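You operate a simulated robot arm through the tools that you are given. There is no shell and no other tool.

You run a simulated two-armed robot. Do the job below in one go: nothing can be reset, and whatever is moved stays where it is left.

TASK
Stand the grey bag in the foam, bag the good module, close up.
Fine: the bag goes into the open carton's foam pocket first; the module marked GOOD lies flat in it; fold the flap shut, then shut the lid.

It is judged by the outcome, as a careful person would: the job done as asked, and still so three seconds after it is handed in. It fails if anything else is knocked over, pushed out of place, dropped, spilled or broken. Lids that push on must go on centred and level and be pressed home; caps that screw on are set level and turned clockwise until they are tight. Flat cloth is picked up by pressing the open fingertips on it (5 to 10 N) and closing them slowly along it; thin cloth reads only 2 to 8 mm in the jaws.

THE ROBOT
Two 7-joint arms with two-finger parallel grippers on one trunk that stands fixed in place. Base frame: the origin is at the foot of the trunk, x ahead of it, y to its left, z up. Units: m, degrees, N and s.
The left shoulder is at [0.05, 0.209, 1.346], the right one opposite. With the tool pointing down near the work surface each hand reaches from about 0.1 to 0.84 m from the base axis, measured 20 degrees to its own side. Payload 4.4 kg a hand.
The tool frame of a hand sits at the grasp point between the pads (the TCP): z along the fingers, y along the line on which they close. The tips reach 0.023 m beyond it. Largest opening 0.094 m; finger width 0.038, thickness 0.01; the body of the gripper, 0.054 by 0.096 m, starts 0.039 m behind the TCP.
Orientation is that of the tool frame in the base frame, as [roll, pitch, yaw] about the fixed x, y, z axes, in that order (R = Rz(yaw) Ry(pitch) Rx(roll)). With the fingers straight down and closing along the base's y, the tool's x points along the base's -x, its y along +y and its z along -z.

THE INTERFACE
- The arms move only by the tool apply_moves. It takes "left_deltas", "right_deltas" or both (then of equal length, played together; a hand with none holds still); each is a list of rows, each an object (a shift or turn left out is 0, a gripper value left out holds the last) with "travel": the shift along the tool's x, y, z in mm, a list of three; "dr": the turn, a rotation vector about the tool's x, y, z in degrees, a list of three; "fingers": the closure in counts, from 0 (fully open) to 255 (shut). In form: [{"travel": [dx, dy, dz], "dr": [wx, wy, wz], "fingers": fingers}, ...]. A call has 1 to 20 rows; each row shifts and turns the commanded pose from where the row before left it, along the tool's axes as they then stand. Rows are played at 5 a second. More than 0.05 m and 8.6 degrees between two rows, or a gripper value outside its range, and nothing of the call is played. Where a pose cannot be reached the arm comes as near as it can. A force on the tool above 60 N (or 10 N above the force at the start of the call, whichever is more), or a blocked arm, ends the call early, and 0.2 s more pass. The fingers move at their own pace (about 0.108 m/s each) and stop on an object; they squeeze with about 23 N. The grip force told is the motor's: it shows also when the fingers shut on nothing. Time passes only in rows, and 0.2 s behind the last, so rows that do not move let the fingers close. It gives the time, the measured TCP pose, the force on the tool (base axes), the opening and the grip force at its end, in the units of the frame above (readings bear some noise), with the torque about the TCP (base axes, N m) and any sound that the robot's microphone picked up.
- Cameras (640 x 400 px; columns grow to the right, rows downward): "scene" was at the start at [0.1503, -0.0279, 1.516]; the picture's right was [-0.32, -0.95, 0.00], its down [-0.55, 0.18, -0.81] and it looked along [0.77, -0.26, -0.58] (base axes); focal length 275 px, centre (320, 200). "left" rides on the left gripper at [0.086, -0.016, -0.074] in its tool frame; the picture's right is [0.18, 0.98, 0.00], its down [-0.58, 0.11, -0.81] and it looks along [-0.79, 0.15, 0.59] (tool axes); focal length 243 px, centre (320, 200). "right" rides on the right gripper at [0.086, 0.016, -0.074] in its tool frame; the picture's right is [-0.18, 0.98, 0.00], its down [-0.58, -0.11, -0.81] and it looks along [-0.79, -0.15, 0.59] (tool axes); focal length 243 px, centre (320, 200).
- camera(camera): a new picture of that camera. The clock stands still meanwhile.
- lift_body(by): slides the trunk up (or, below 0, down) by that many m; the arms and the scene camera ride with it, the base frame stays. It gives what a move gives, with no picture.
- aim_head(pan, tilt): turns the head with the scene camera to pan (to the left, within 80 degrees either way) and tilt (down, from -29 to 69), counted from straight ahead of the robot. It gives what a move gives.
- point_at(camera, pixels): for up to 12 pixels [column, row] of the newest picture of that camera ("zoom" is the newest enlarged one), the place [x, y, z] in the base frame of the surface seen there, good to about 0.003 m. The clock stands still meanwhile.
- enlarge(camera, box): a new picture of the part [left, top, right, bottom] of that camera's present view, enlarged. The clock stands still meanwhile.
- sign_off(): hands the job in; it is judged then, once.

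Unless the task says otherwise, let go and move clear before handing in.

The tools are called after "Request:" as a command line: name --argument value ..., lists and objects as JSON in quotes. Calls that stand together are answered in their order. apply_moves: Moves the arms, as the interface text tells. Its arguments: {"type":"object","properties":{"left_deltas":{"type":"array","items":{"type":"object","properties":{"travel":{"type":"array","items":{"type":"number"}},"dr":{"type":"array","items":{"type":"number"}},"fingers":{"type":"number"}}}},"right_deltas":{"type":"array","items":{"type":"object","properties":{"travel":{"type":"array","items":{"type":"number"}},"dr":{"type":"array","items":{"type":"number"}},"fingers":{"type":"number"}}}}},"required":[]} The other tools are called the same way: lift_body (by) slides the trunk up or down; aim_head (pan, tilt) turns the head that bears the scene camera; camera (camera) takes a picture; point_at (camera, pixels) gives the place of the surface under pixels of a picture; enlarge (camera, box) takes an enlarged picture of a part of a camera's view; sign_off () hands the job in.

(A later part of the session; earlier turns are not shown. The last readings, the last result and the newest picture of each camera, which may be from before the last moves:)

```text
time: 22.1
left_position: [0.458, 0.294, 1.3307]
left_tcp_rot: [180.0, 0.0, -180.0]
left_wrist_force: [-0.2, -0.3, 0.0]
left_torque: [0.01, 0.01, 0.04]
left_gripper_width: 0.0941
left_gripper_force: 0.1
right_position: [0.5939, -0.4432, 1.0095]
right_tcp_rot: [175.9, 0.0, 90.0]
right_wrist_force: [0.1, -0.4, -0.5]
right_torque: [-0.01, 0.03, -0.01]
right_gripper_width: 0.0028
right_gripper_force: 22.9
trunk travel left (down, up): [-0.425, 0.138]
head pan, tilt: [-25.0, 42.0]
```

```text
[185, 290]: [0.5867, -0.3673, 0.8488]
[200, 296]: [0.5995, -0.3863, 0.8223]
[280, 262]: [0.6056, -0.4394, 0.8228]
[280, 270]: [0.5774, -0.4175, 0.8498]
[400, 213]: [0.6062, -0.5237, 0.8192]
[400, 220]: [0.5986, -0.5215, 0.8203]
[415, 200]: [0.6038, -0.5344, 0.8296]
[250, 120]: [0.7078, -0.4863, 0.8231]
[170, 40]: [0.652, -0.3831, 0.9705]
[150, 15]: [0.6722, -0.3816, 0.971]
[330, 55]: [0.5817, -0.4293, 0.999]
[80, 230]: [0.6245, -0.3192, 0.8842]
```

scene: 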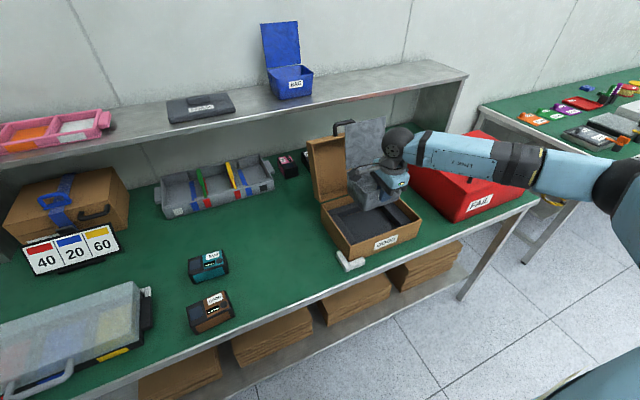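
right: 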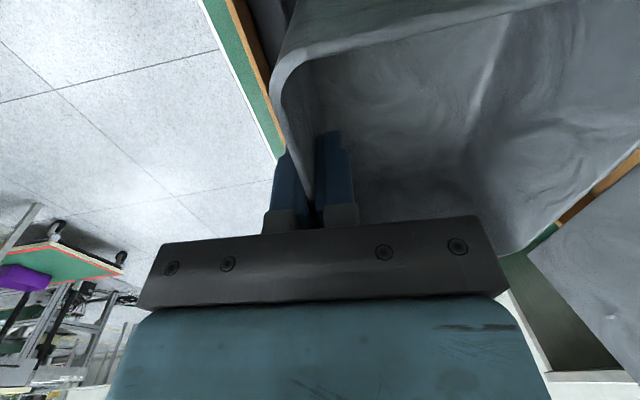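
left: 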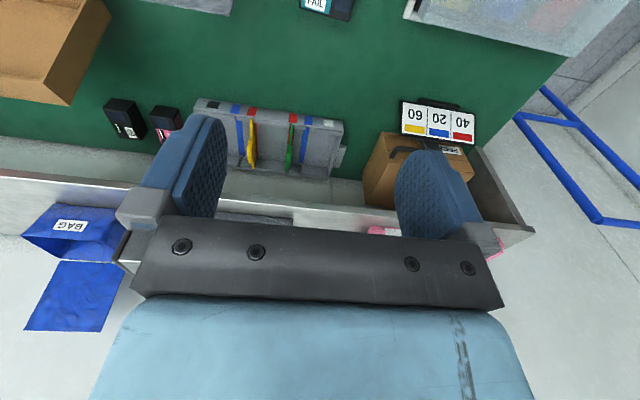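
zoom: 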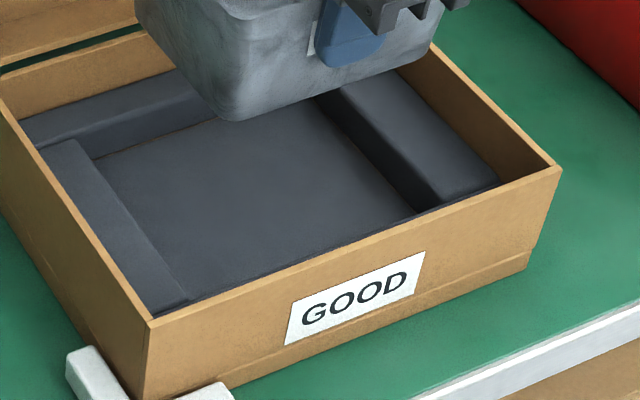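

The pocket is x ≈ 0.583–0.719, y ≈ −0.5325 to −0.3655 (centre 0.651, −0.449), leaving 12–15 mm of clearance around the bag. I'll lower to just above the foam with small corrections.

Request:
apply_moves --right_deltas '[{"travel": [-0.5, -0.6, 12]}, {"travel": [-0.5, -0.6, 18]}, {"travel": [-0.5, -0.6, 20]}, {"travel": [0, -0.6, 18]}, {"travel": [0, -0.6, 14]}, {"travel": [0, -0.5, 6]}, {}, {}]'

Request:
enlarge --camera "scene" --box '[330, 170, 440, 260]'

Request:
camera --camera "right"

```text
time: 23.9
left_position: [0.4571, 0.2945, 1.3318]
left_tcp_rot: [180.0, 0.0, -179.9]
left_wrist_force: [0.1, 0.2, -0.4]
left_torque: [0.02, 0.03, 0.01]
left_gripper_width: 0.0937
left_gripper_force: 0.0
right_position: [0.5976, -0.4473, 0.9222]
right_tcp_rot: [175.9, 0.0, 90.0]
right_wrist_force: [0.1, -1.2, -0.9]
right_torque: [0.03, 0.04, -0.02]
right_gripper_width: 0.0028
right_gripper_force: 22.9
trunk travel left (down, up): [-0.425, 0.138]
head pan, tilt: [-25.0, 42.0]
```

```text
4.44 times, centred on (385, 215) of scene
```

zoom: 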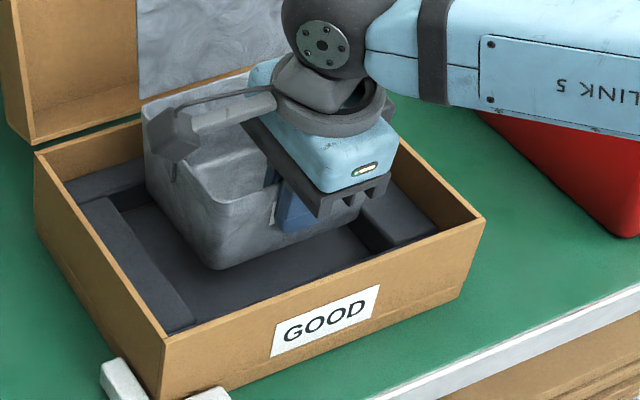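

```text
taken
```

right: 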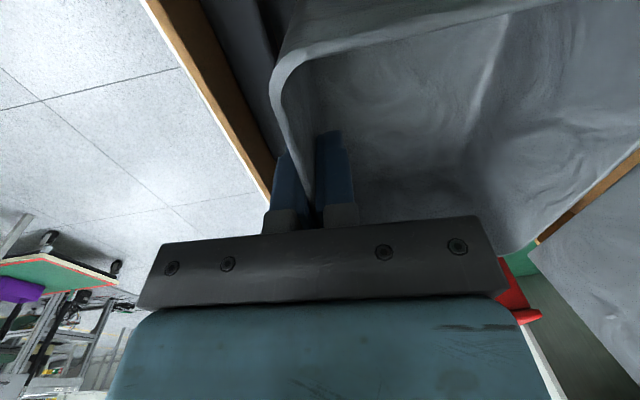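

The bag is centred over the pocket (about 0.651, −0.449) with its bottom just above the foam. I'll lower it into the pocket gently.

Request:
apply_moves --right_deltas '[{"travel": [0, -0.6, 9]}, {"travel": [0, -0.6, 9]}, {"travel": [0, -0.6, 9]}, {"travel": [0, -0.4, 6]}, {"travel": [0, -0.3, 4]}, {}, {}]'

Request:
enlarge --camera "scene" --box '[330, 170, 440, 260]'

```text
time: 25.5
left_position: [0.4568, 0.294, 1.331]
left_tcp_rot: [179.9, 0.0, 180.0]
left_wrist_force: [-0.2, 0.2, -0.1]
left_torque: [-0.01, 0.01, 0.0]
left_gripper_width: 0.0941
left_gripper_force: 0.1
right_position: [0.5962, -0.4467, 0.8846]
right_tcp_rot: [176.0, -0.1, 90.0]
right_wrist_force: [0.9, -0.7, -0.6]
right_torque: [0.02, 0.04, 0.04]
right_gripper_width: 0.0025
right_gripper_force: 22.9
trunk travel left (down, up): [-0.425, 0.138]
head pan, tilt: [-25.0, 42.0]
```

```text
4.44 times, centred on (385, 215) of scene
```

zoom: 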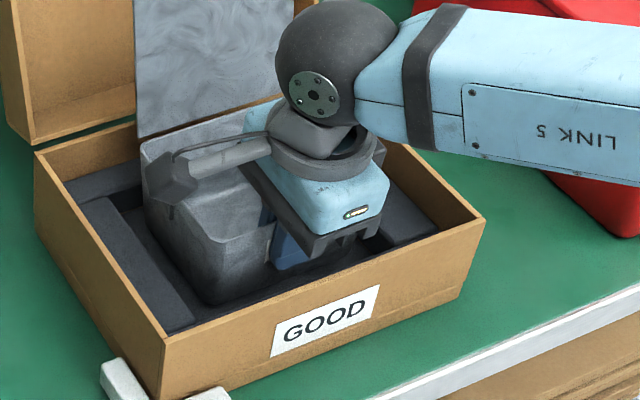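

There's no contact yet at TCP z 0.8846. I'll lower in millimetre steps until the floor takes the weight.

Request:
apply_moves --right_deltas '[{"travel": [0, 0, 1.5]}, {"travel": [0, 0, 1.5]}, {}, {}]'

```text
time: 26.5
left_position: [0.4576, 0.2936, 1.3324]
left_tcp_rot: [180.0, 0.0, -180.0]
left_wrist_force: [-0.9, -0.3, 0.6]
left_torque: [0.02, 0.05, 0.0]
left_gripper_width: 0.0941
left_gripper_force: 0.0
right_position: [0.5969, -0.4476, 0.8816]
right_tcp_rot: [175.9, 0.0, 90.0]
right_wrist_force: [0.8, 0.1, -1.3]
right_torque: [-0.03, 0.04, -0.04]
right_gripper_width: 0.0027
right_gripper_force: 23.0
trunk travel left (down, up): [-0.425, 0.138]
head pan, tilt: [-25.0, 42.0]
```

Request:
apply_moves --right_deltas '[{"travel": [0, 0, 1.5]}, {"travel": [0, 0, 1.0]}, {}, {}]'

Request:
enlarge --camera "scene" --box '[330, 190, 430, 260]'

```text
time: 27.5
left_position: [0.4586, 0.296, 1.3313]
left_tcp_rot: [-179.9, -0.1, 179.9]
left_wrist_force: [-0.1, -0.1, -0.6]
left_torque: [0.01, 0.0, 0.0]
left_gripper_width: 0.0941
left_gripper_force: 0.0
right_position: [0.5977, -0.446, 0.8787]
right_tcp_rot: [175.9, 0.0, 90.0]
right_wrist_force: [0.8, -0.1, -0.9]
right_torque: [0.02, 0.06, -0.01]
right_gripper_width: 0.0024
right_gripper_force: 22.6
trunk travel left (down, up): [-0.425, 0.138]
head pan, tilt: [-25.0, 42.0]
```

```text
5.71 times, centred on (380, 225) of scene
```

zoom: 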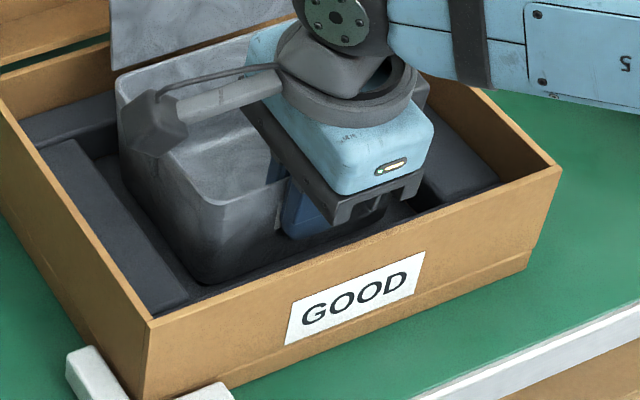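

Request:
point_at --camera "zoom" --pixels '[[200, 202], [215, 204], [260, 192], [130, 110], [122, 90], [210, 280], [250, 265], [182, 220]]'

Request:
apply_moves --right_deltas '[{"travel": [0, 0, 1.5]}, {"travel": [0, 0, 1.0]}, {}]'

```text
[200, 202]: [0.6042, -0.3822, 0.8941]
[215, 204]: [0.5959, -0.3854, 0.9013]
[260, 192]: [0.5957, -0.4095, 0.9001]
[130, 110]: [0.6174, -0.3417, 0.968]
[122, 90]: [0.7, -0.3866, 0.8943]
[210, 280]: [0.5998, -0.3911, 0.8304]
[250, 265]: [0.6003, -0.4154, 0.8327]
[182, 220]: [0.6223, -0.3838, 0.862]
```

```text
time: 28.3
left_position: [0.458, 0.2957, 1.3324]
left_tcp_rot: [-179.9, 0.0, 180.0]
left_wrist_force: [0.0, -0.8, 0.3]
left_torque: [0.01, 0.0, -0.01]
left_gripper_width: 0.094
left_gripper_force: 0.1
right_position: [0.5975, -0.4462, 0.8757]
right_tcp_rot: [176.0, 0.0, 90.0]
right_wrist_force: [0.0, -0.6, 0.3]
right_torque: [-0.02, -0.08, -0.02]
right_gripper_width: 0.0026
right_gripper_force: 23.2
trunk travel left (down, up): [-0.425, 0.138]
head pan, tilt: [-25.0, 42.0]
```

Contact is just beginning (torque has changed sign). I'll lower one or two more millimetres to confirm.

Request:
apply_moves --right_deltas '[{"travel": [0, 0, 1.0]}, {"travel": [0, 0, 0.7]}, {}, {}]'

Request:
enlarge --camera "scene" --box '[330, 190, 430, 260]'

```text
time: 29.3
left_position: [0.4563, 0.294, 1.3311]
left_tcp_rot: [180.0, 0.2, 179.9]
left_wrist_force: [0.6, -0.2, 0.2]
left_torque: [0.01, 0.03, 0.04]
left_gripper_width: 0.0941
left_gripper_force: 0.0
right_position: [0.5981, -0.4463, 0.8753]
right_tcp_rot: [175.9, 0.0, 90.1]
right_wrist_force: [-1.4, -1.3, 8.1]
right_torque: [0.05, -0.32, -0.09]
right_gripper_width: 0.0027
right_gripper_force: 22.8
trunk travel left (down, up): [-0.425, 0.138]
head pan, tilt: [-25.0, 42.0]
```

```text
5.71 times, centred on (380, 225) of scene
```

zoom: 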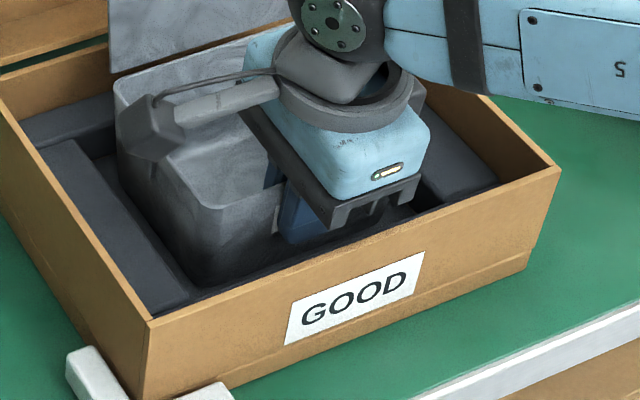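

The floor is taking the weight (8 N). I'll open the fingers modestly and withdraw straight up along the tool.

Request:
apply_moves --right_deltas '[{"fingers": 225}, {"fingers": 200}, {"fingers": 190}, {}, {}]'

Request:
enlarge --camera "scene" --box '[330, 190, 430, 260]'

Request:
camera --camera "right"

```text
time: 30.5
left_position: [0.459, 0.2929, 1.3308]
left_tcp_rot: [180.0, 0.0, -180.0]
left_wrist_force: [0.4, -1.0, -0.6]
left_torque: [-0.01, 0.01, -0.01]
left_gripper_width: 0.0941
left_gripper_force: 0.0
right_position: [0.5997, -0.4462, 0.8747]
right_tcp_rot: [176.0, 0.1, 90.0]
right_wrist_force: [4.9, 0.4, -4.5]
right_torque: [0.03, -0.23, 0.0]
right_gripper_width: 0.0218
right_gripper_force: 0.2
trunk travel left (down, up): [-0.425, 0.138]
head pan, tilt: [-25.0, 42.0]
```

```text
5.71 times, centred on (380, 225) of scene
```

zoom: 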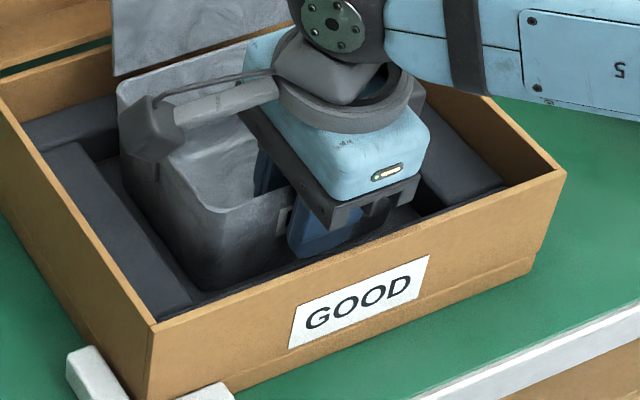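

```text
taken
```

right: 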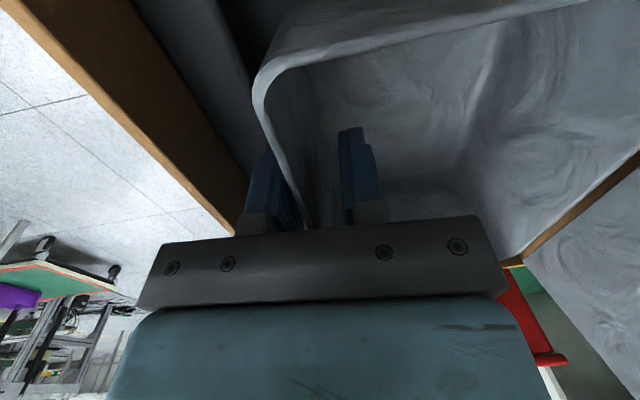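

Opening made the outer finger touch the front foam (5 N in x). I'll close it slightly to relieve that, then withdraw upward.

Request:
apply_moves --right_deltas '[{"fingers": 215}, {}, {"travel": [0, 0, -3]}, {"travel": [0, 0, -6]}, {}]'

Request:
enlarge --camera "scene" --box '[330, 190, 430, 260]'

```text
time: 31.7
left_position: [0.4581, 0.2936, 1.3325]
left_tcp_rot: [-180.0, 0.0, -179.9]
left_wrist_force: [-0.5, 0.1, -0.2]
left_torque: [-0.01, -0.01, 0.02]
left_gripper_width: 0.0939
left_gripper_force: 0.1
right_position: [0.5969, -0.4463, 0.8833]
right_tcp_rot: [176.0, 0.0, 90.0]
right_wrist_force: [-0.4, -0.7, -0.7]
right_torque: [0.02, 0.01, 0.01]
right_gripper_width: 0.015
right_gripper_force: 0.1
trunk travel left (down, up): [-0.425, 0.138]
head pan, tilt: [-25.0, 42.0]
```

```text
5.71 times, centred on (380, 225) of scene
```

zoom: 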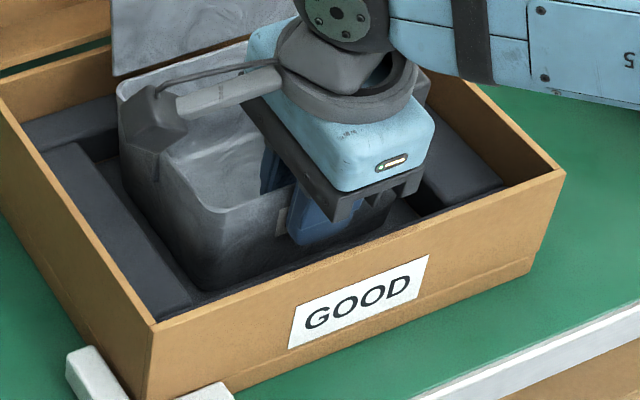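

The forces are relieved. I'll withdraw fully above the rim.

Request:
apply_moves --right_deltas '[{"travel": [0, 0.5, -10]}, {"travel": [0, 0.5, -12]}, {"travel": [0, 0.5, -15]}, {"travel": [0, 0, -20]}, {"travel": [0, 0, -30]}, {"travel": [0, 0, -30]}, {"dr": [2, 0, 0], "travel": [0, 0, -20]}, {"dr": [2, 0, 0], "travel": [0, 0, -20]}, {}]'

Request:
camera --camera "scene"

Request:
enlarge --camera "scene" --box '[310, 110, 450, 270]'

```text
time: 33.7
left_position: [0.4582, 0.2944, 1.3303]
left_tcp_rot: [180.0, 0.1, 180.0]
left_wrist_force: [-1.1, 1.0, -1.0]
left_torque: [0.01, -0.01, 0.0]
left_gripper_width: 0.0941
left_gripper_force: 0.0
right_position: [0.5879, -0.447, 1.0396]
right_tcp_rot: [179.9, 0.0, 90.0]
right_wrist_force: [0.2, 0.0, 0.7]
right_torque: [-0.01, -0.01, 0.01]
right_gripper_width: 0.0148
right_gripper_force: 0.0
trunk travel left (down, up): [-0.425, 0.138]
head pan, tilt: [-25.0, 42.0]
```

```text
taken
```

scene: 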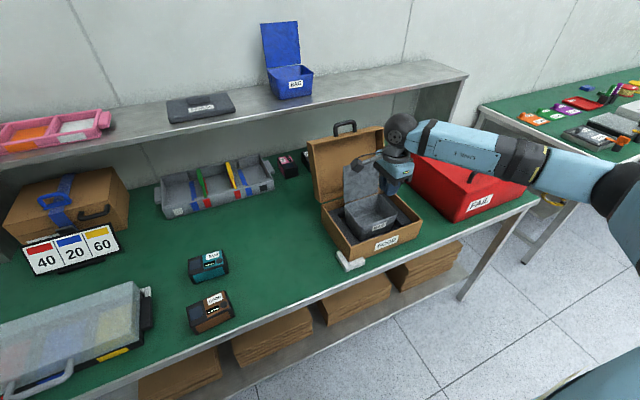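

```text
2.50 times, centred on (380, 190) of scene
```

zoom: 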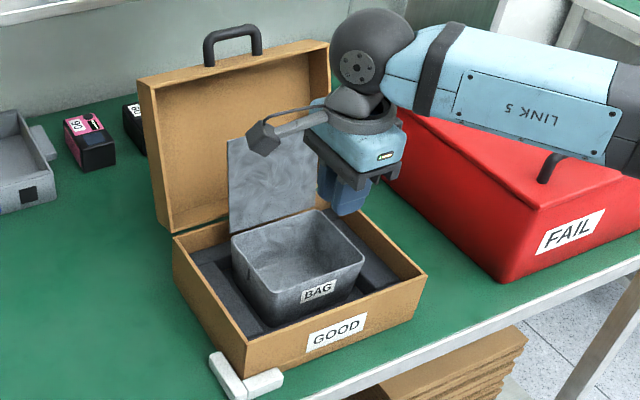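

The bag now stands in the foam pocket. Next I'll measure the bag's exact location and the GOOD module.

Request:
enlarge --camera "scene" --box '[330, 140, 430, 260]'

Request:
enlarge --camera "scene" --box '[170, 270, 250, 345]'

```text
3.33 times, centred on (380, 200) of scene
```

zoom: 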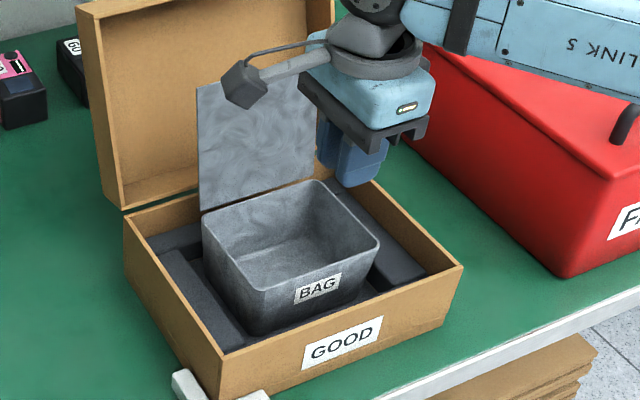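

```text
5.33 times, centred on (210, 308) of scene
```

zoom: 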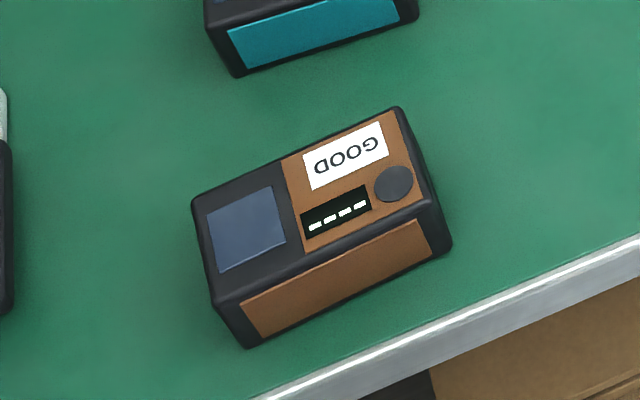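

Request:
point_at --camera "zoom" --pixels '[[203, 207], [393, 117], [426, 198], [226, 296], [315, 210], [393, 184], [335, 290], [250, 335], [442, 240], [300, 160], [325, 255], [212, 250]]'

Request:
point_at --camera "scene" --pixels '[[343, 209], [373, 196], [392, 216], [357, 228], [365, 217], [341, 204], [372, 193], [341, 168], [348, 218], [384, 206], [361, 240], [355, 168]]'

```text
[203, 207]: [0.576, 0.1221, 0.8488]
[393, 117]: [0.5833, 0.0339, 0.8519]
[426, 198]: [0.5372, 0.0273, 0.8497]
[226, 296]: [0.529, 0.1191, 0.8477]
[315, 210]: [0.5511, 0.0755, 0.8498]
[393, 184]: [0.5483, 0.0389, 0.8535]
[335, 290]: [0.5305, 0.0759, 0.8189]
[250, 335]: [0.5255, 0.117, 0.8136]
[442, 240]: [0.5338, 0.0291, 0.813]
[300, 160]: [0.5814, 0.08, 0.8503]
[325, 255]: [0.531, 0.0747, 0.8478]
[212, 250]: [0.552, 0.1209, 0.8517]
```

```text
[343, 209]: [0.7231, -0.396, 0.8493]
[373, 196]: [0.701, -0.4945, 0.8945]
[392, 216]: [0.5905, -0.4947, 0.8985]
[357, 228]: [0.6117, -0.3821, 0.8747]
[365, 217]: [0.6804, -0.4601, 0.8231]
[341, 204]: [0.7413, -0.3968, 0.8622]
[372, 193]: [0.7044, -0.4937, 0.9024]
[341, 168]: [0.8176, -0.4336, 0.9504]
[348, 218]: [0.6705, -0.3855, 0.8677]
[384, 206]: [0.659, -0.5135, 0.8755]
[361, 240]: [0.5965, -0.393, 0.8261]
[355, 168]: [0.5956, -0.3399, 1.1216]
```

The module is about 0.094 × 0.052 × 0.052 m, centred at (0.557, 0.075) and turned about +4.7°. I'll raise the hand, open it and move above the module.

Request:
apply_moves --right_deltas '[{"travel": [0, 0, -30]}, {"travel": [0, 0, -30]}, {"travel": [43.5, -2.6, 0]}, {"travel": [43.5, -2.6, 0]}, {"travel": [43.5, -2.6, 0]}, {"travel": [43.5, -2.6, 0]}, {"travel": [43.5, -2.6, 0]}, {"travel": [43.5, -2.6, 0]}, {"travel": [43.5, -2.6, 0]}, {"travel": [43.5, -2.6, 0]}, {"travel": [43.5, -2.6, 0]}, {"travel": [43.5, -2.6, 0], "fingers": 45}, {"travel": [43.5, -2.6, 0]}, {"travel": [43.5, -2.6, 0]}, {"dr": [0, 0, -4.7]}, {}, {}]'

Request:
camera --camera "scene"

Request:
camera --camera "right"

Request:
enlarge --camera "scene" --box '[330, 150, 430, 260]'

```text
time: 37.3
left_position: [0.4569, 0.2941, 1.3319]
left_tcp_rot: [179.9, 0.0, 180.0]
left_wrist_force: [-0.1, -0.6, -0.6]
left_torque: [-0.01, -0.02, 0.01]
left_gripper_width: 0.0939
left_gripper_force: 0.2
right_position: [0.5562, 0.0777, 1.1002]
right_tcp_rot: [180.0, -0.1, 94.7]
right_wrist_force: [0.3, 0.2, -0.6]
right_torque: [-0.01, 0.01, 0.0]
right_gripper_width: 0.0775
right_gripper_force: 0.1
trunk travel left (down, up): [-0.425, 0.138]
head pan, tilt: [-25.0, 42.0]
```

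```text
taken
```

scene: 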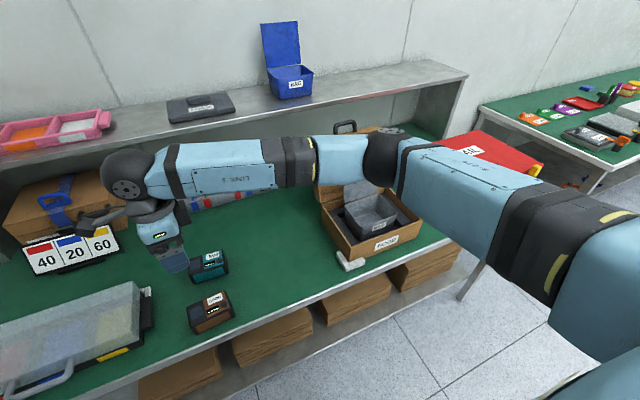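

```text
taken
```

right: 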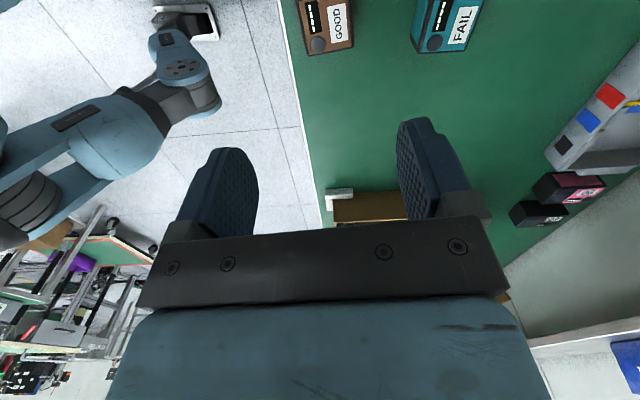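

```text
3.64 times, centred on (380, 205) of scene
```

zoom: 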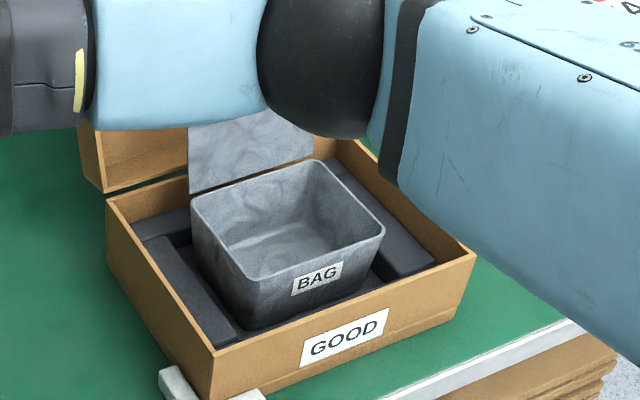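

Request:
point_at --camera "zoom" --pixels '[[196, 215], [220, 252], [240, 280], [300, 263], [375, 235], [365, 208], [340, 180], [250, 180], [205, 190], [280, 245], [350, 240], [215, 300]]'

Request:
enlarge --camera "right" --box '[280, 0, 480, 120]'

Request:
point_at --camera "zoom" --pixels '[[60, 60], [100, 170], [145, 172], [230, 155], [225, 20], [110, 150], [180, 60], [70, 20]]'

```text
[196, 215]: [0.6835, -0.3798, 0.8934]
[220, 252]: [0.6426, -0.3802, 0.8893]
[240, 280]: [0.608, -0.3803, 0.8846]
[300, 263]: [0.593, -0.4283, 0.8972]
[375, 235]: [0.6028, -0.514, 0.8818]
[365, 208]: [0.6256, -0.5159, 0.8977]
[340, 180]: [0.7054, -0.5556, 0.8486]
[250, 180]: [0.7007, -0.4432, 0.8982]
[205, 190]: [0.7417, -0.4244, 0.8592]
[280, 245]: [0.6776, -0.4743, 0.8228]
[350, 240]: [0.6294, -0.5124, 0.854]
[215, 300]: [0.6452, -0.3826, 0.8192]
```

```text
3.20 times, centred on (380, 60) of right
```

zoom: 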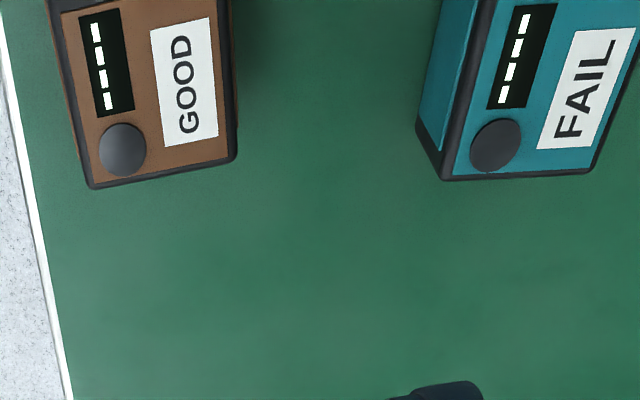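

```text
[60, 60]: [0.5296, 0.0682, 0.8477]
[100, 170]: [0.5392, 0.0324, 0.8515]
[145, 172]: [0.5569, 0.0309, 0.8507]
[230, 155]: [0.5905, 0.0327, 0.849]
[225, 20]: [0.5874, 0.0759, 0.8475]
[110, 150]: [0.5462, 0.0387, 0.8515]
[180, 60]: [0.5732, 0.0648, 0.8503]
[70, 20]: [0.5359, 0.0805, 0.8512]
```

The bag spans x 0.592–0.7025 and y −0.5165 to −0.380 (centre 0.647, −0.448). Before descending on the module I'll check the clear box at (145,300), since the wrist camera arm hangs on that side.

Request:
point_at --camera "scene" --pixels '[[136, 285], [148, 292], [145, 320], [125, 310], [149, 325], [125, 355], [119, 240], [125, 270]]'

Request:
apply_moves --right_deltas '[{"travel": [-2.1, 1.6, 30]}, {"travel": [0, 0, 30]}, {"travel": [0, 0, 30]}, {"travel": [0, 0, 30]}, {"travel": [0, 0, 30]}, {}, {}]'

Request:
camera --camera "right"

Request:
enlarge --camera "scene" --box '[100, 190, 290, 350]'

```text
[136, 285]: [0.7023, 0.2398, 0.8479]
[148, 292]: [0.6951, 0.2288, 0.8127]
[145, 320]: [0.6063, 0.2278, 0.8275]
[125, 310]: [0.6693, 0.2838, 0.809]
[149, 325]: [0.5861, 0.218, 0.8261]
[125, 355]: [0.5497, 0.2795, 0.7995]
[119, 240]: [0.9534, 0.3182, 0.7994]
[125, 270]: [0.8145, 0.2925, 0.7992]
```

```text
time: 38.9
left_position: [0.4577, 0.2954, 1.3321]
left_tcp_rot: [-180.0, 0.0, 179.9]
left_wrist_force: [0.2, 0.5, 0.6]
left_torque: [-0.01, -0.01, -0.01]
left_gripper_width: 0.0942
left_gripper_force: 0.0
right_position: [0.5594, 0.0733, 0.9486]
right_tcp_rot: [180.0, 0.0, 94.6]
right_wrist_force: [-0.5, 0.2, -0.5]
right_torque: [0.0, 0.0, -0.01]
right_gripper_width: 0.0773
right_gripper_force: 0.0
trunk travel left (down, up): [-0.425, 0.138]
head pan, tilt: [-25.0, 42.0]
```

```text
taken
```

right: 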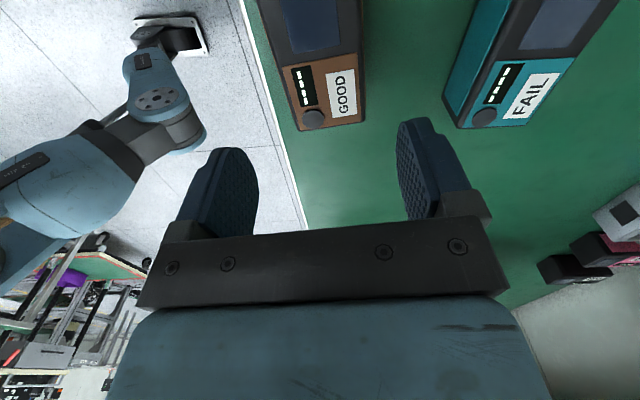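

```text
2.50 times, centred on (195, 270) of scene
```

zoom: 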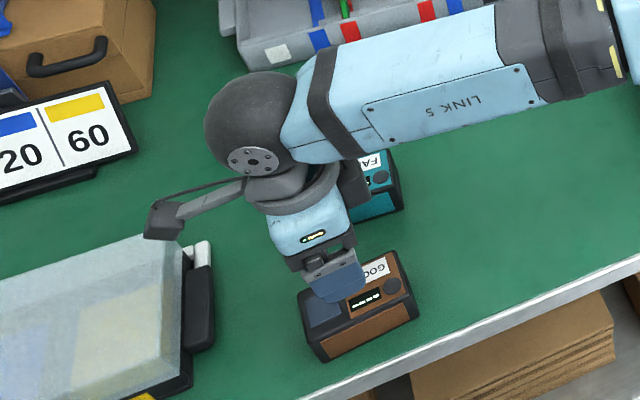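

The clear box tops out at z ≈ 0.85, below the camera arm. I'll lower over the module to z ≈ 0.846 and close gently.

Request:
apply_moves --right_deltas '[{"travel": [2, -1, 30]}, {"travel": [0, 0, 30]}, {"travel": [0, 0, 25]}, {"travel": [0, 0, 13]}, {"travel": [0, 0, 5]}, {}, {}]'

Request:
camera --camera "right"

Request:
enlarge --camera "scene" --box '[150, 240, 270, 340]'

```text
time: 40.5
left_position: [0.4581, 0.294, 1.3318]
left_tcp_rot: [180.0, 0.0, -180.0]
left_wrist_force: [-0.6, -0.5, -0.1]
left_torque: [0.0, 0.03, 0.01]
left_gripper_width: 0.0941
left_gripper_force: 0.1
right_position: [0.5592, 0.0762, 0.8455]
right_tcp_rot: [-180.0, 0.0, 94.6]
right_wrist_force: [0.9, -0.4, 0.6]
right_torque: [-0.03, 0.02, -0.01]
right_gripper_width: 0.0774
right_gripper_force: 0.1
trunk travel left (down, up): [-0.425, 0.138]
head pan, tilt: [-25.0, 42.0]
```

```text
taken
```

right: 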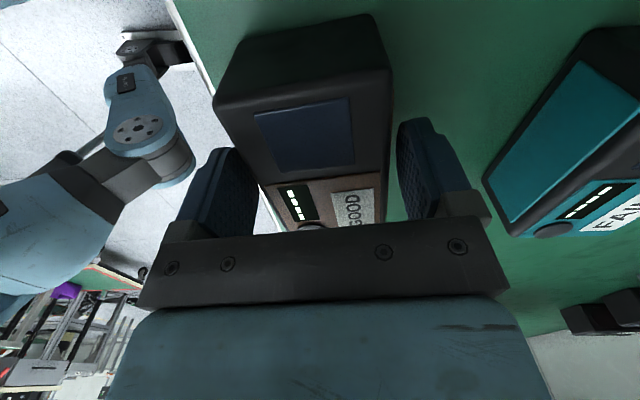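

```text
4.00 times, centred on (210, 290) of scene
```

zoom: 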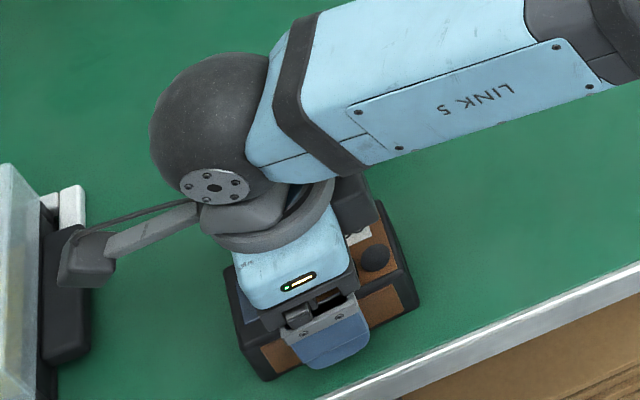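

The module sits between the fingers. I'll close slowly and verify the grip.

Request:
apply_moves --right_deltas '[{"fingers": 70}, {"fingers": 85}, {"fingers": 95}, {"fingers": 105}, {"fingers": 115}, {"fingers": 160}, {"fingers": 255}, {}, {}]'

Request:
camera --camera "right"

```text
time: 42.5
left_position: [0.4586, 0.2944, 1.3309]
left_tcp_rot: [-179.9, 0.0, 180.0]
left_wrist_force: [-0.1, -0.3, 0.2]
left_torque: [-0.03, 0.0, 0.01]
left_gripper_width: 0.0944
left_gripper_force: 0.0
right_position: [0.5584, 0.0773, 0.8452]
right_tcp_rot: [180.0, 0.1, 94.7]
right_wrist_force: [5.7, 0.7, 5.2]
right_torque: [0.02, -0.11, -0.04]
right_gripper_width: 0.0594
right_gripper_force: 22.5
trunk travel left (down, up): [-0.425, 0.138]
head pan, tilt: [-25.0, 42.0]
```

```text
taken
```

right: 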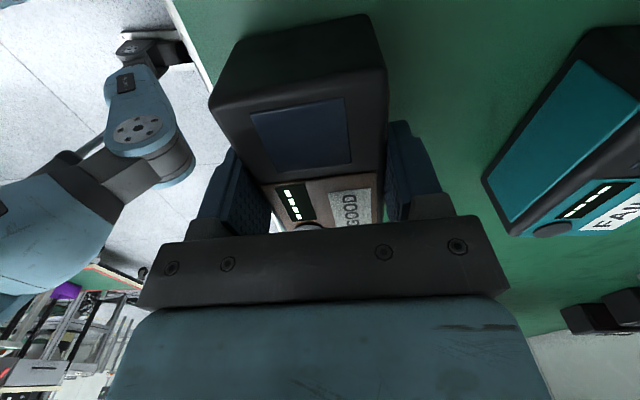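

It is gripped at 59.4 mm with 22.5 N. I'll lift slowly and check that the module comes up level.

Request:
apply_moves --right_deltas '[{"travel": [0, 0, -4]}, {"travel": [0, 0, -8]}, {"travel": [0, 0, -12]}, {"travel": [0, 0, -16]}, {}, {}]'

Request:
enlarge --camera "scene" --box '[150, 240, 270, 340]'

Request:
camera --camera "right"

```text
time: 43.9
left_position: [0.4591, 0.2942, 1.3308]
left_tcp_rot: [180.0, -0.1, -180.0]
left_wrist_force: [0.8, 0.0, 0.0]
left_torque: [-0.03, -0.02, 0.0]
left_gripper_width: 0.094
left_gripper_force: 0.0
right_position: [0.5599, 0.0758, 0.8875]
right_tcp_rot: [179.9, 0.0, 94.6]
right_wrist_force: [0.2, 0.6, -1.4]
right_torque: [0.01, -0.01, 0.02]
right_gripper_width: 0.0596
right_gripper_force: 22.9
trunk travel left (down, up): [-0.425, 0.138]
head pan, tilt: [-25.0, 42.0]
```

```text
4.00 times, centred on (210, 290) of scene
```

zoom: 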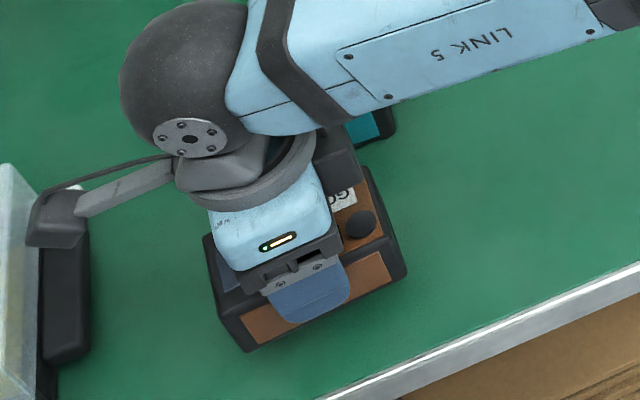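

```text
taken
```

right: 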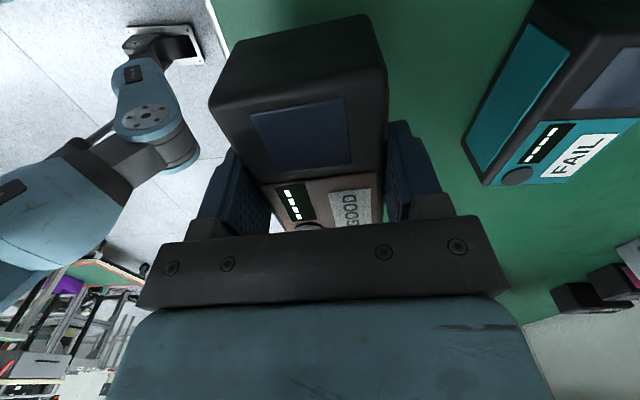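

The module is lifted cleanly. I'll raise it, straighten the yaw to the bag's axes and carry it above the bag.

Request:
apply_moves --right_deltas '[{"travel": [0, 0, -25]}, {"travel": [0, 0, -35]}, {"travel": [0, 0, -40]}, {"travel": [0, 0, -40]}, {"travel": [0, 0, -33]}, {"dr": [0, 0, 2.35]}, {"dr": [0, 0, 2.35]}, {"travel": [-15, 2, 0]}, {"travel": [-30, 5, 0]}, {"travel": [-40, 6, 0]}, {"travel": [-40, 7, 0]}, {"travel": [-40, 7, 0]}, {"travel": [-40, 7, 0]}, {"travel": [-40, 7, 0]}, {"travel": [-40, 7, 0]}, {"travel": [-40, 7, 0]}, {"travel": [-40, 7, 0]}, {"travel": [-40, 7, 0]}, {"travel": [-40, 7, 0]}]'

Request:
apply_moves --right_deltas '[{"travel": [-35, 7, 0]}, {"travel": [-25, 3, 0]}, {"travel": [-15, 2, 0]}, {}, {}, {}]'

Request:
camera --camera "scene"

Request:
enlarge --camera "scene" --box '[310, 110, 450, 270]'

Request:
camera --camera "right"

```text
time: 47.9
left_position: [0.4585, 0.2932, 1.3314]
left_tcp_rot: [-180.0, 0.0, -180.0]
left_wrist_force: [-0.6, 0.0, -0.5]
left_torque: [0.05, -0.02, 0.03]
left_gripper_width: 0.0938
left_gripper_force: 0.0
right_position: [0.6342, -0.3695, 1.0577]
right_tcp_rot: [179.9, -0.1, 90.0]
right_wrist_force: [-0.4, 0.2, -2.1]
right_torque: [0.02, 0.02, -0.01]
right_gripper_width: 0.0599
right_gripper_force: 23.0
trunk travel left (down, up): [-0.425, 0.138]
head pan, tilt: [-25.0, 42.0]
```

```text
time: 49.3
left_position: [0.458, 0.2947, 1.3321]
left_tcp_rot: [-180.0, 0.0, -180.0]
left_wrist_force: [0.3, 0.3, -0.2]
left_torque: [0.01, -0.01, 0.01]
left_gripper_width: 0.0941
left_gripper_force: 0.1
right_position: [0.6463, -0.4449, 1.0599]
right_tcp_rot: [180.0, 0.0, 90.1]
right_wrist_force: [-1.0, -1.1, -2.7]
right_torque: [0.02, -0.03, -0.01]
right_gripper_width: 0.0598
right_gripper_force: 23.2
trunk travel left (down, up): [-0.425, 0.138]
head pan, tilt: [-25.0, 42.0]
```

```text
taken
```

scene: 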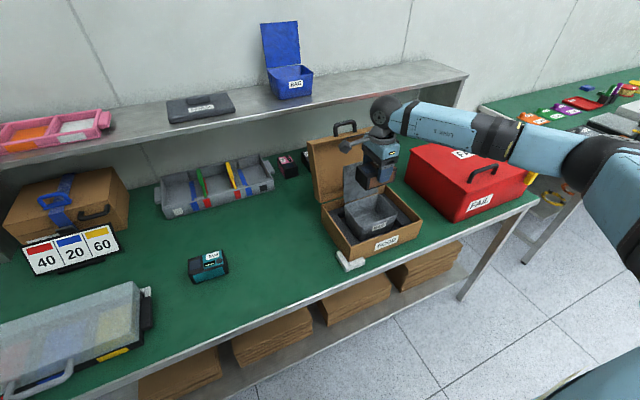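

```text
2.50 times, centred on (380, 190) of scene
```

zoom: 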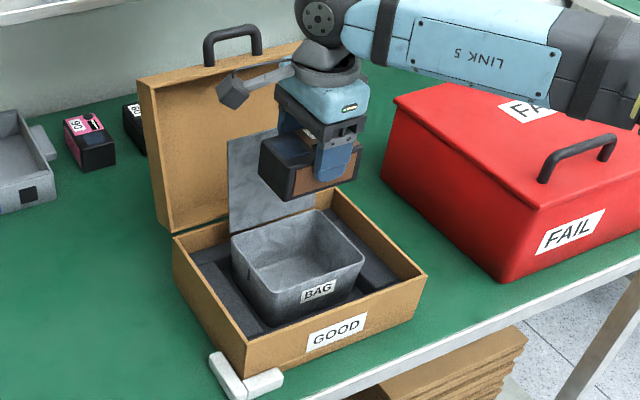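

```text
taken
```

right: 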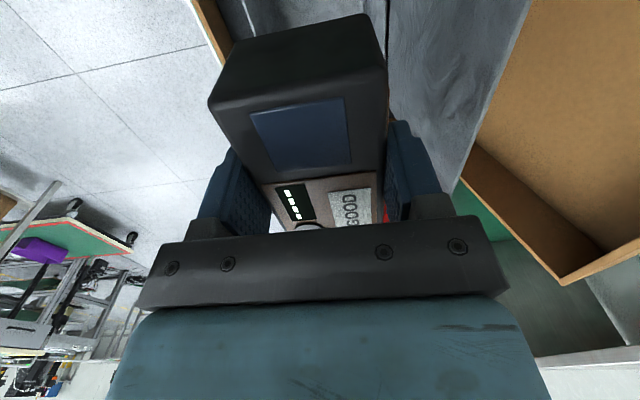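

The module is over the bag and the TCP is within 3 mm of the bag's centre. I'll lower to just above the rim and check clearances.

Request:
apply_moves --right_deltas '[{"travel": [-1.5, 0.6, 20]}, {"travel": [-1.5, 0.6, 25]}, {"travel": [0, 0, 25]}, {"travel": [0, 0, 20]}, {"travel": [0, 0, 6]}, {}, {}]'

Request:
enlarge --camera "scene" --box '[330, 140, 430, 260]'

Request:
camera --camera "right"

```text
time: 50.9
left_position: [0.4582, 0.2934, 1.3305]
left_tcp_rot: [180.0, 0.0, 179.9]
left_wrist_force: [0.6, -0.4, 0.2]
left_torque: [-0.02, 0.02, 0.01]
left_gripper_width: 0.0942
left_gripper_force: 0.1
right_position: [0.6468, -0.4483, 0.964]
right_tcp_rot: [180.0, 0.0, 89.9]
right_wrist_force: [0.6, 0.3, -1.9]
right_torque: [0.01, 0.06, 0.0]
right_gripper_width: 0.06
right_gripper_force: 22.5
trunk travel left (down, up): [-0.425, 0.138]
head pan, tilt: [-25.0, 42.0]
```

```text
3.33 times, centred on (380, 200) of scene
```

zoom: 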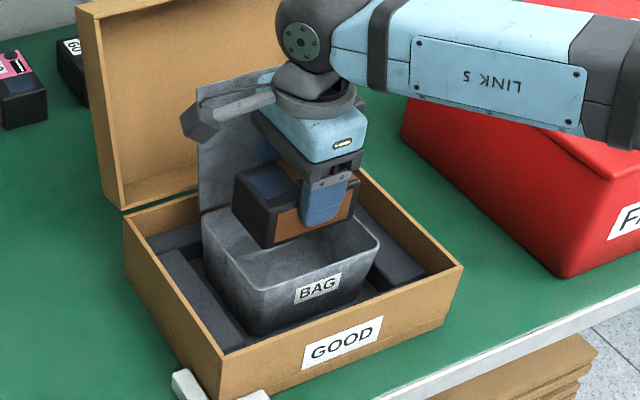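

```text
taken
```

right: 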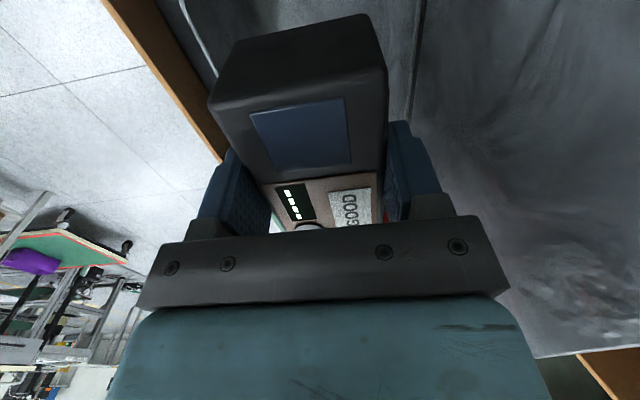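

Clearances look like about 11–13 mm on both sides. I'll lower the module into the bag.

Request:
apply_moves --right_deltas '[{"travel": [0, 0, 15]}, {"travel": [0, 0, 18]}, {"travel": [0, 0, 18]}, {"travel": [0, 0, 16]}, {"travel": [0, 0, 10]}, {"travel": [0, 0, 6]}, {}, {}]'

Request:
enlarge --camera "scene" --box '[330, 140, 430, 260]'

Request:
camera --camera "right"

```text
time: 52.7
left_position: [0.4575, 0.2939, 1.3314]
left_tcp_rot: [-180.0, 0.1, -180.0]
left_wrist_force: [0.8, 0.6, 0.4]
left_torque: [0.02, 0.03, 0.0]
left_gripper_width: 0.0939
left_gripper_force: 0.0
right_position: [0.6476, -0.4454, 0.8836]
right_tcp_rot: [180.0, 0.0, 90.0]
right_wrist_force: [-0.4, -0.2, -2.5]
right_torque: [0.0, -0.01, 0.0]
right_gripper_width: 0.0597
right_gripper_force: 23.1
trunk travel left (down, up): [-0.425, 0.138]
head pan, tilt: [-25.0, 42.0]
```

```text
3.33 times, centred on (380, 200) of scene
```

zoom: 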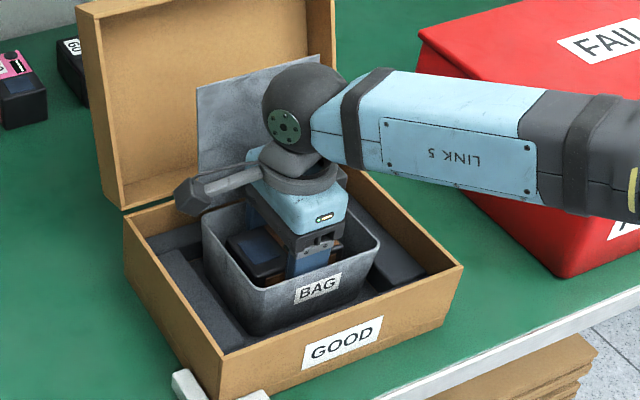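

```text
taken
```

right: 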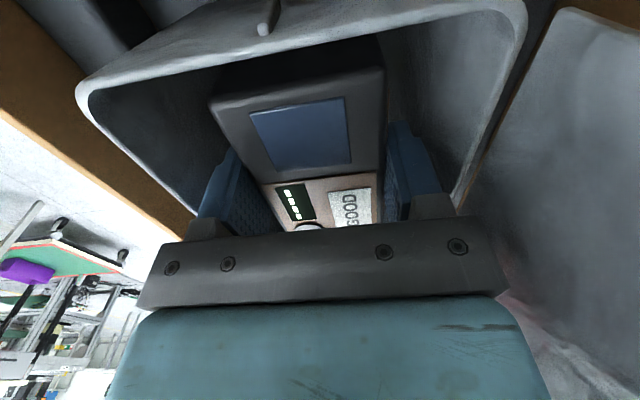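

The module is well inside the bag and clear of its walls. I'll ease it down to the floor.

Request:
apply_moves --right_deltas '[{"travel": [0, 0, 4]}, {"travel": [0, 0, 3]}, {"travel": [0, 0, 2]}, {"travel": [0, 0, 1]}, {}, {}]'

```text
time: 54.1
left_position: [0.4577, 0.2938, 1.3312]
left_tcp_rot: [-179.9, 0.0, -180.0]
left_wrist_force: [0.3, 0.2, -0.3]
left_torque: [0.0, -0.03, -0.02]
left_gripper_width: 0.0941
left_gripper_force: 0.0
right_position: [0.6475, -0.4459, 0.8708]
right_tcp_rot: [-179.9, 0.0, 90.0]
right_wrist_force: [0.0, 0.2, -1.4]
right_torque: [-0.02, 0.02, 0.02]
right_gripper_width: 0.0598
right_gripper_force: 23.2
trunk travel left (down, up): [-0.425, 0.138]
head pan, tilt: [-25.0, 42.0]
```

Request:
apply_moves --right_deltas '[{"travel": [0, 0, 1]}, {"travel": [0, 0, 1]}, {}, {}]'

```text
time: 55.1
left_position: [0.4577, 0.295, 1.3323]
left_tcp_rot: [-179.9, 0.0, 180.0]
left_wrist_force: [-0.3, 0.4, -0.2]
left_torque: [-0.02, -0.03, 0.0]
left_gripper_width: 0.0941
left_gripper_force: 0.1
right_position: [0.6488, -0.4459, 0.8699]
right_tcp_rot: [179.9, -0.1, 90.0]
right_wrist_force: [-0.6, -0.5, 3.8]
right_torque: [-0.09, 0.02, 0.01]
right_gripper_width: 0.0598
right_gripper_force: 23.2
trunk travel left (down, up): [-0.425, 0.138]
head pan, tilt: [-25.0, 42.0]
```

The floor is carrying the module (3.8 N). I'll open about 8 mm only, then withdraw straight up.

Request:
apply_moves --right_deltas '[{"fingers": 85}, {"fingers": 75}, {}, {}]'

Request:
camera --camera "right"

```text
time: 56.1
left_position: [0.4577, 0.2943, 1.3331]
left_tcp_rot: [-180.0, -0.1, 180.0]
left_wrist_force: [0.1, 0.3, -0.4]
left_torque: [-0.03, -0.04, 0.01]
left_gripper_width: 0.094
left_gripper_force: 0.0
right_position: [0.6481, -0.4472, 0.871]
right_tcp_rot: [179.9, -0.1, 90.1]
right_wrist_force: [-0.3, 0.7, 0.1]
right_torque: [-0.03, 0.02, 0.01]
right_gripper_width: 0.0665
right_gripper_force: 0.0
trunk travel left (down, up): [-0.425, 0.138]
head pan, tilt: [-25.0, 42.0]
```

```text
taken
```

right: 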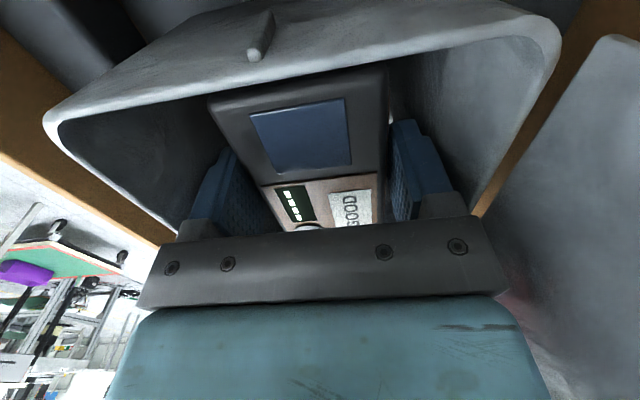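

It is released with no residual forces. I'll withdraw straight up.

Request:
apply_moves --right_deltas '[{"travel": [0, 0, -6]}, {"travel": [0, 0, -10]}, {"travel": [0, 0, -15]}, {"travel": [0, 0, -25]}, {"travel": [0, 0, -30]}, {"travel": [0, 0, -35]}, {"travel": [0, 0, -35]}, {"travel": [0, 0, -35]}, {"travel": [0, -30, -10]}, {"travel": [0, -30, 0]}, {}]'

Request:
camera --camera "scene"

Request:
enlarge --camera "scene" --box '[310, 130, 450, 270]'

Request:
camera --camera "right"

```text
time: 58.5
left_position: [0.4591, 0.2952, 1.3316]
left_tcp_rot: [-180.0, 0.0, -180.0]
left_wrist_force: [0.9, 0.7, 0.1]
left_torque: [-0.02, 0.01, -0.03]
left_gripper_width: 0.0942
left_gripper_force: 0.1
right_position: [0.5879, -0.4486, 1.0689]
right_tcp_rot: [-180.0, 0.0, 90.0]
right_wrist_force: [-0.3, -0.7, -0.5]
right_torque: [-0.02, 0.03, -0.04]
right_gripper_width: 0.0663
right_gripper_force: 0.0
trunk travel left (down, up): [-0.425, 0.138]
head pan, tilt: [-25.0, 42.0]
```

```text
taken
```

scene: 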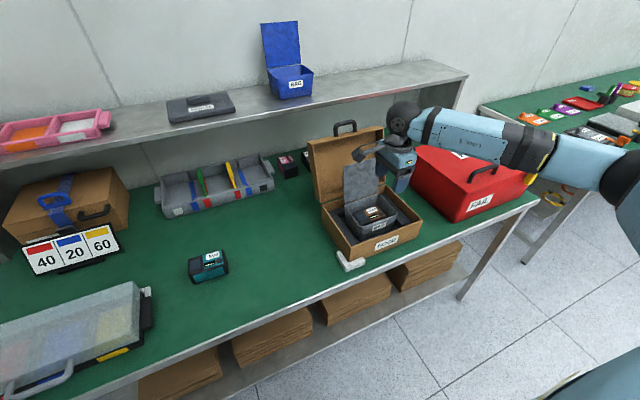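

```text
2.86 times, centred on (380, 200) of scene
```

zoom: 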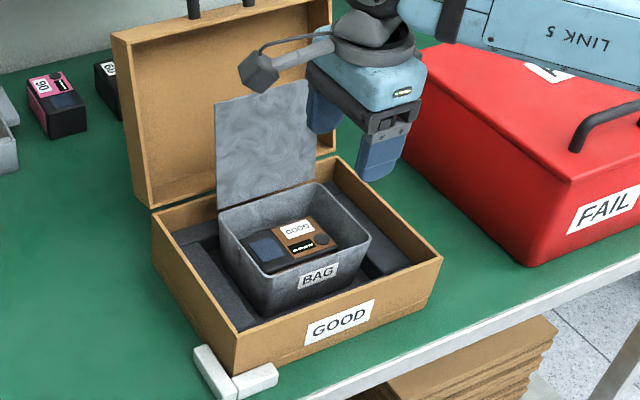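

```text
taken
```

right: 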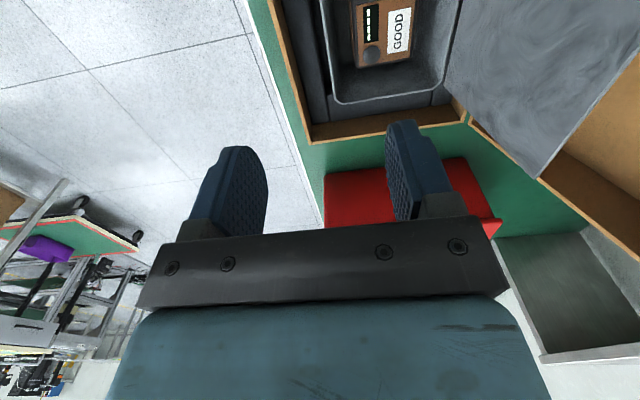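

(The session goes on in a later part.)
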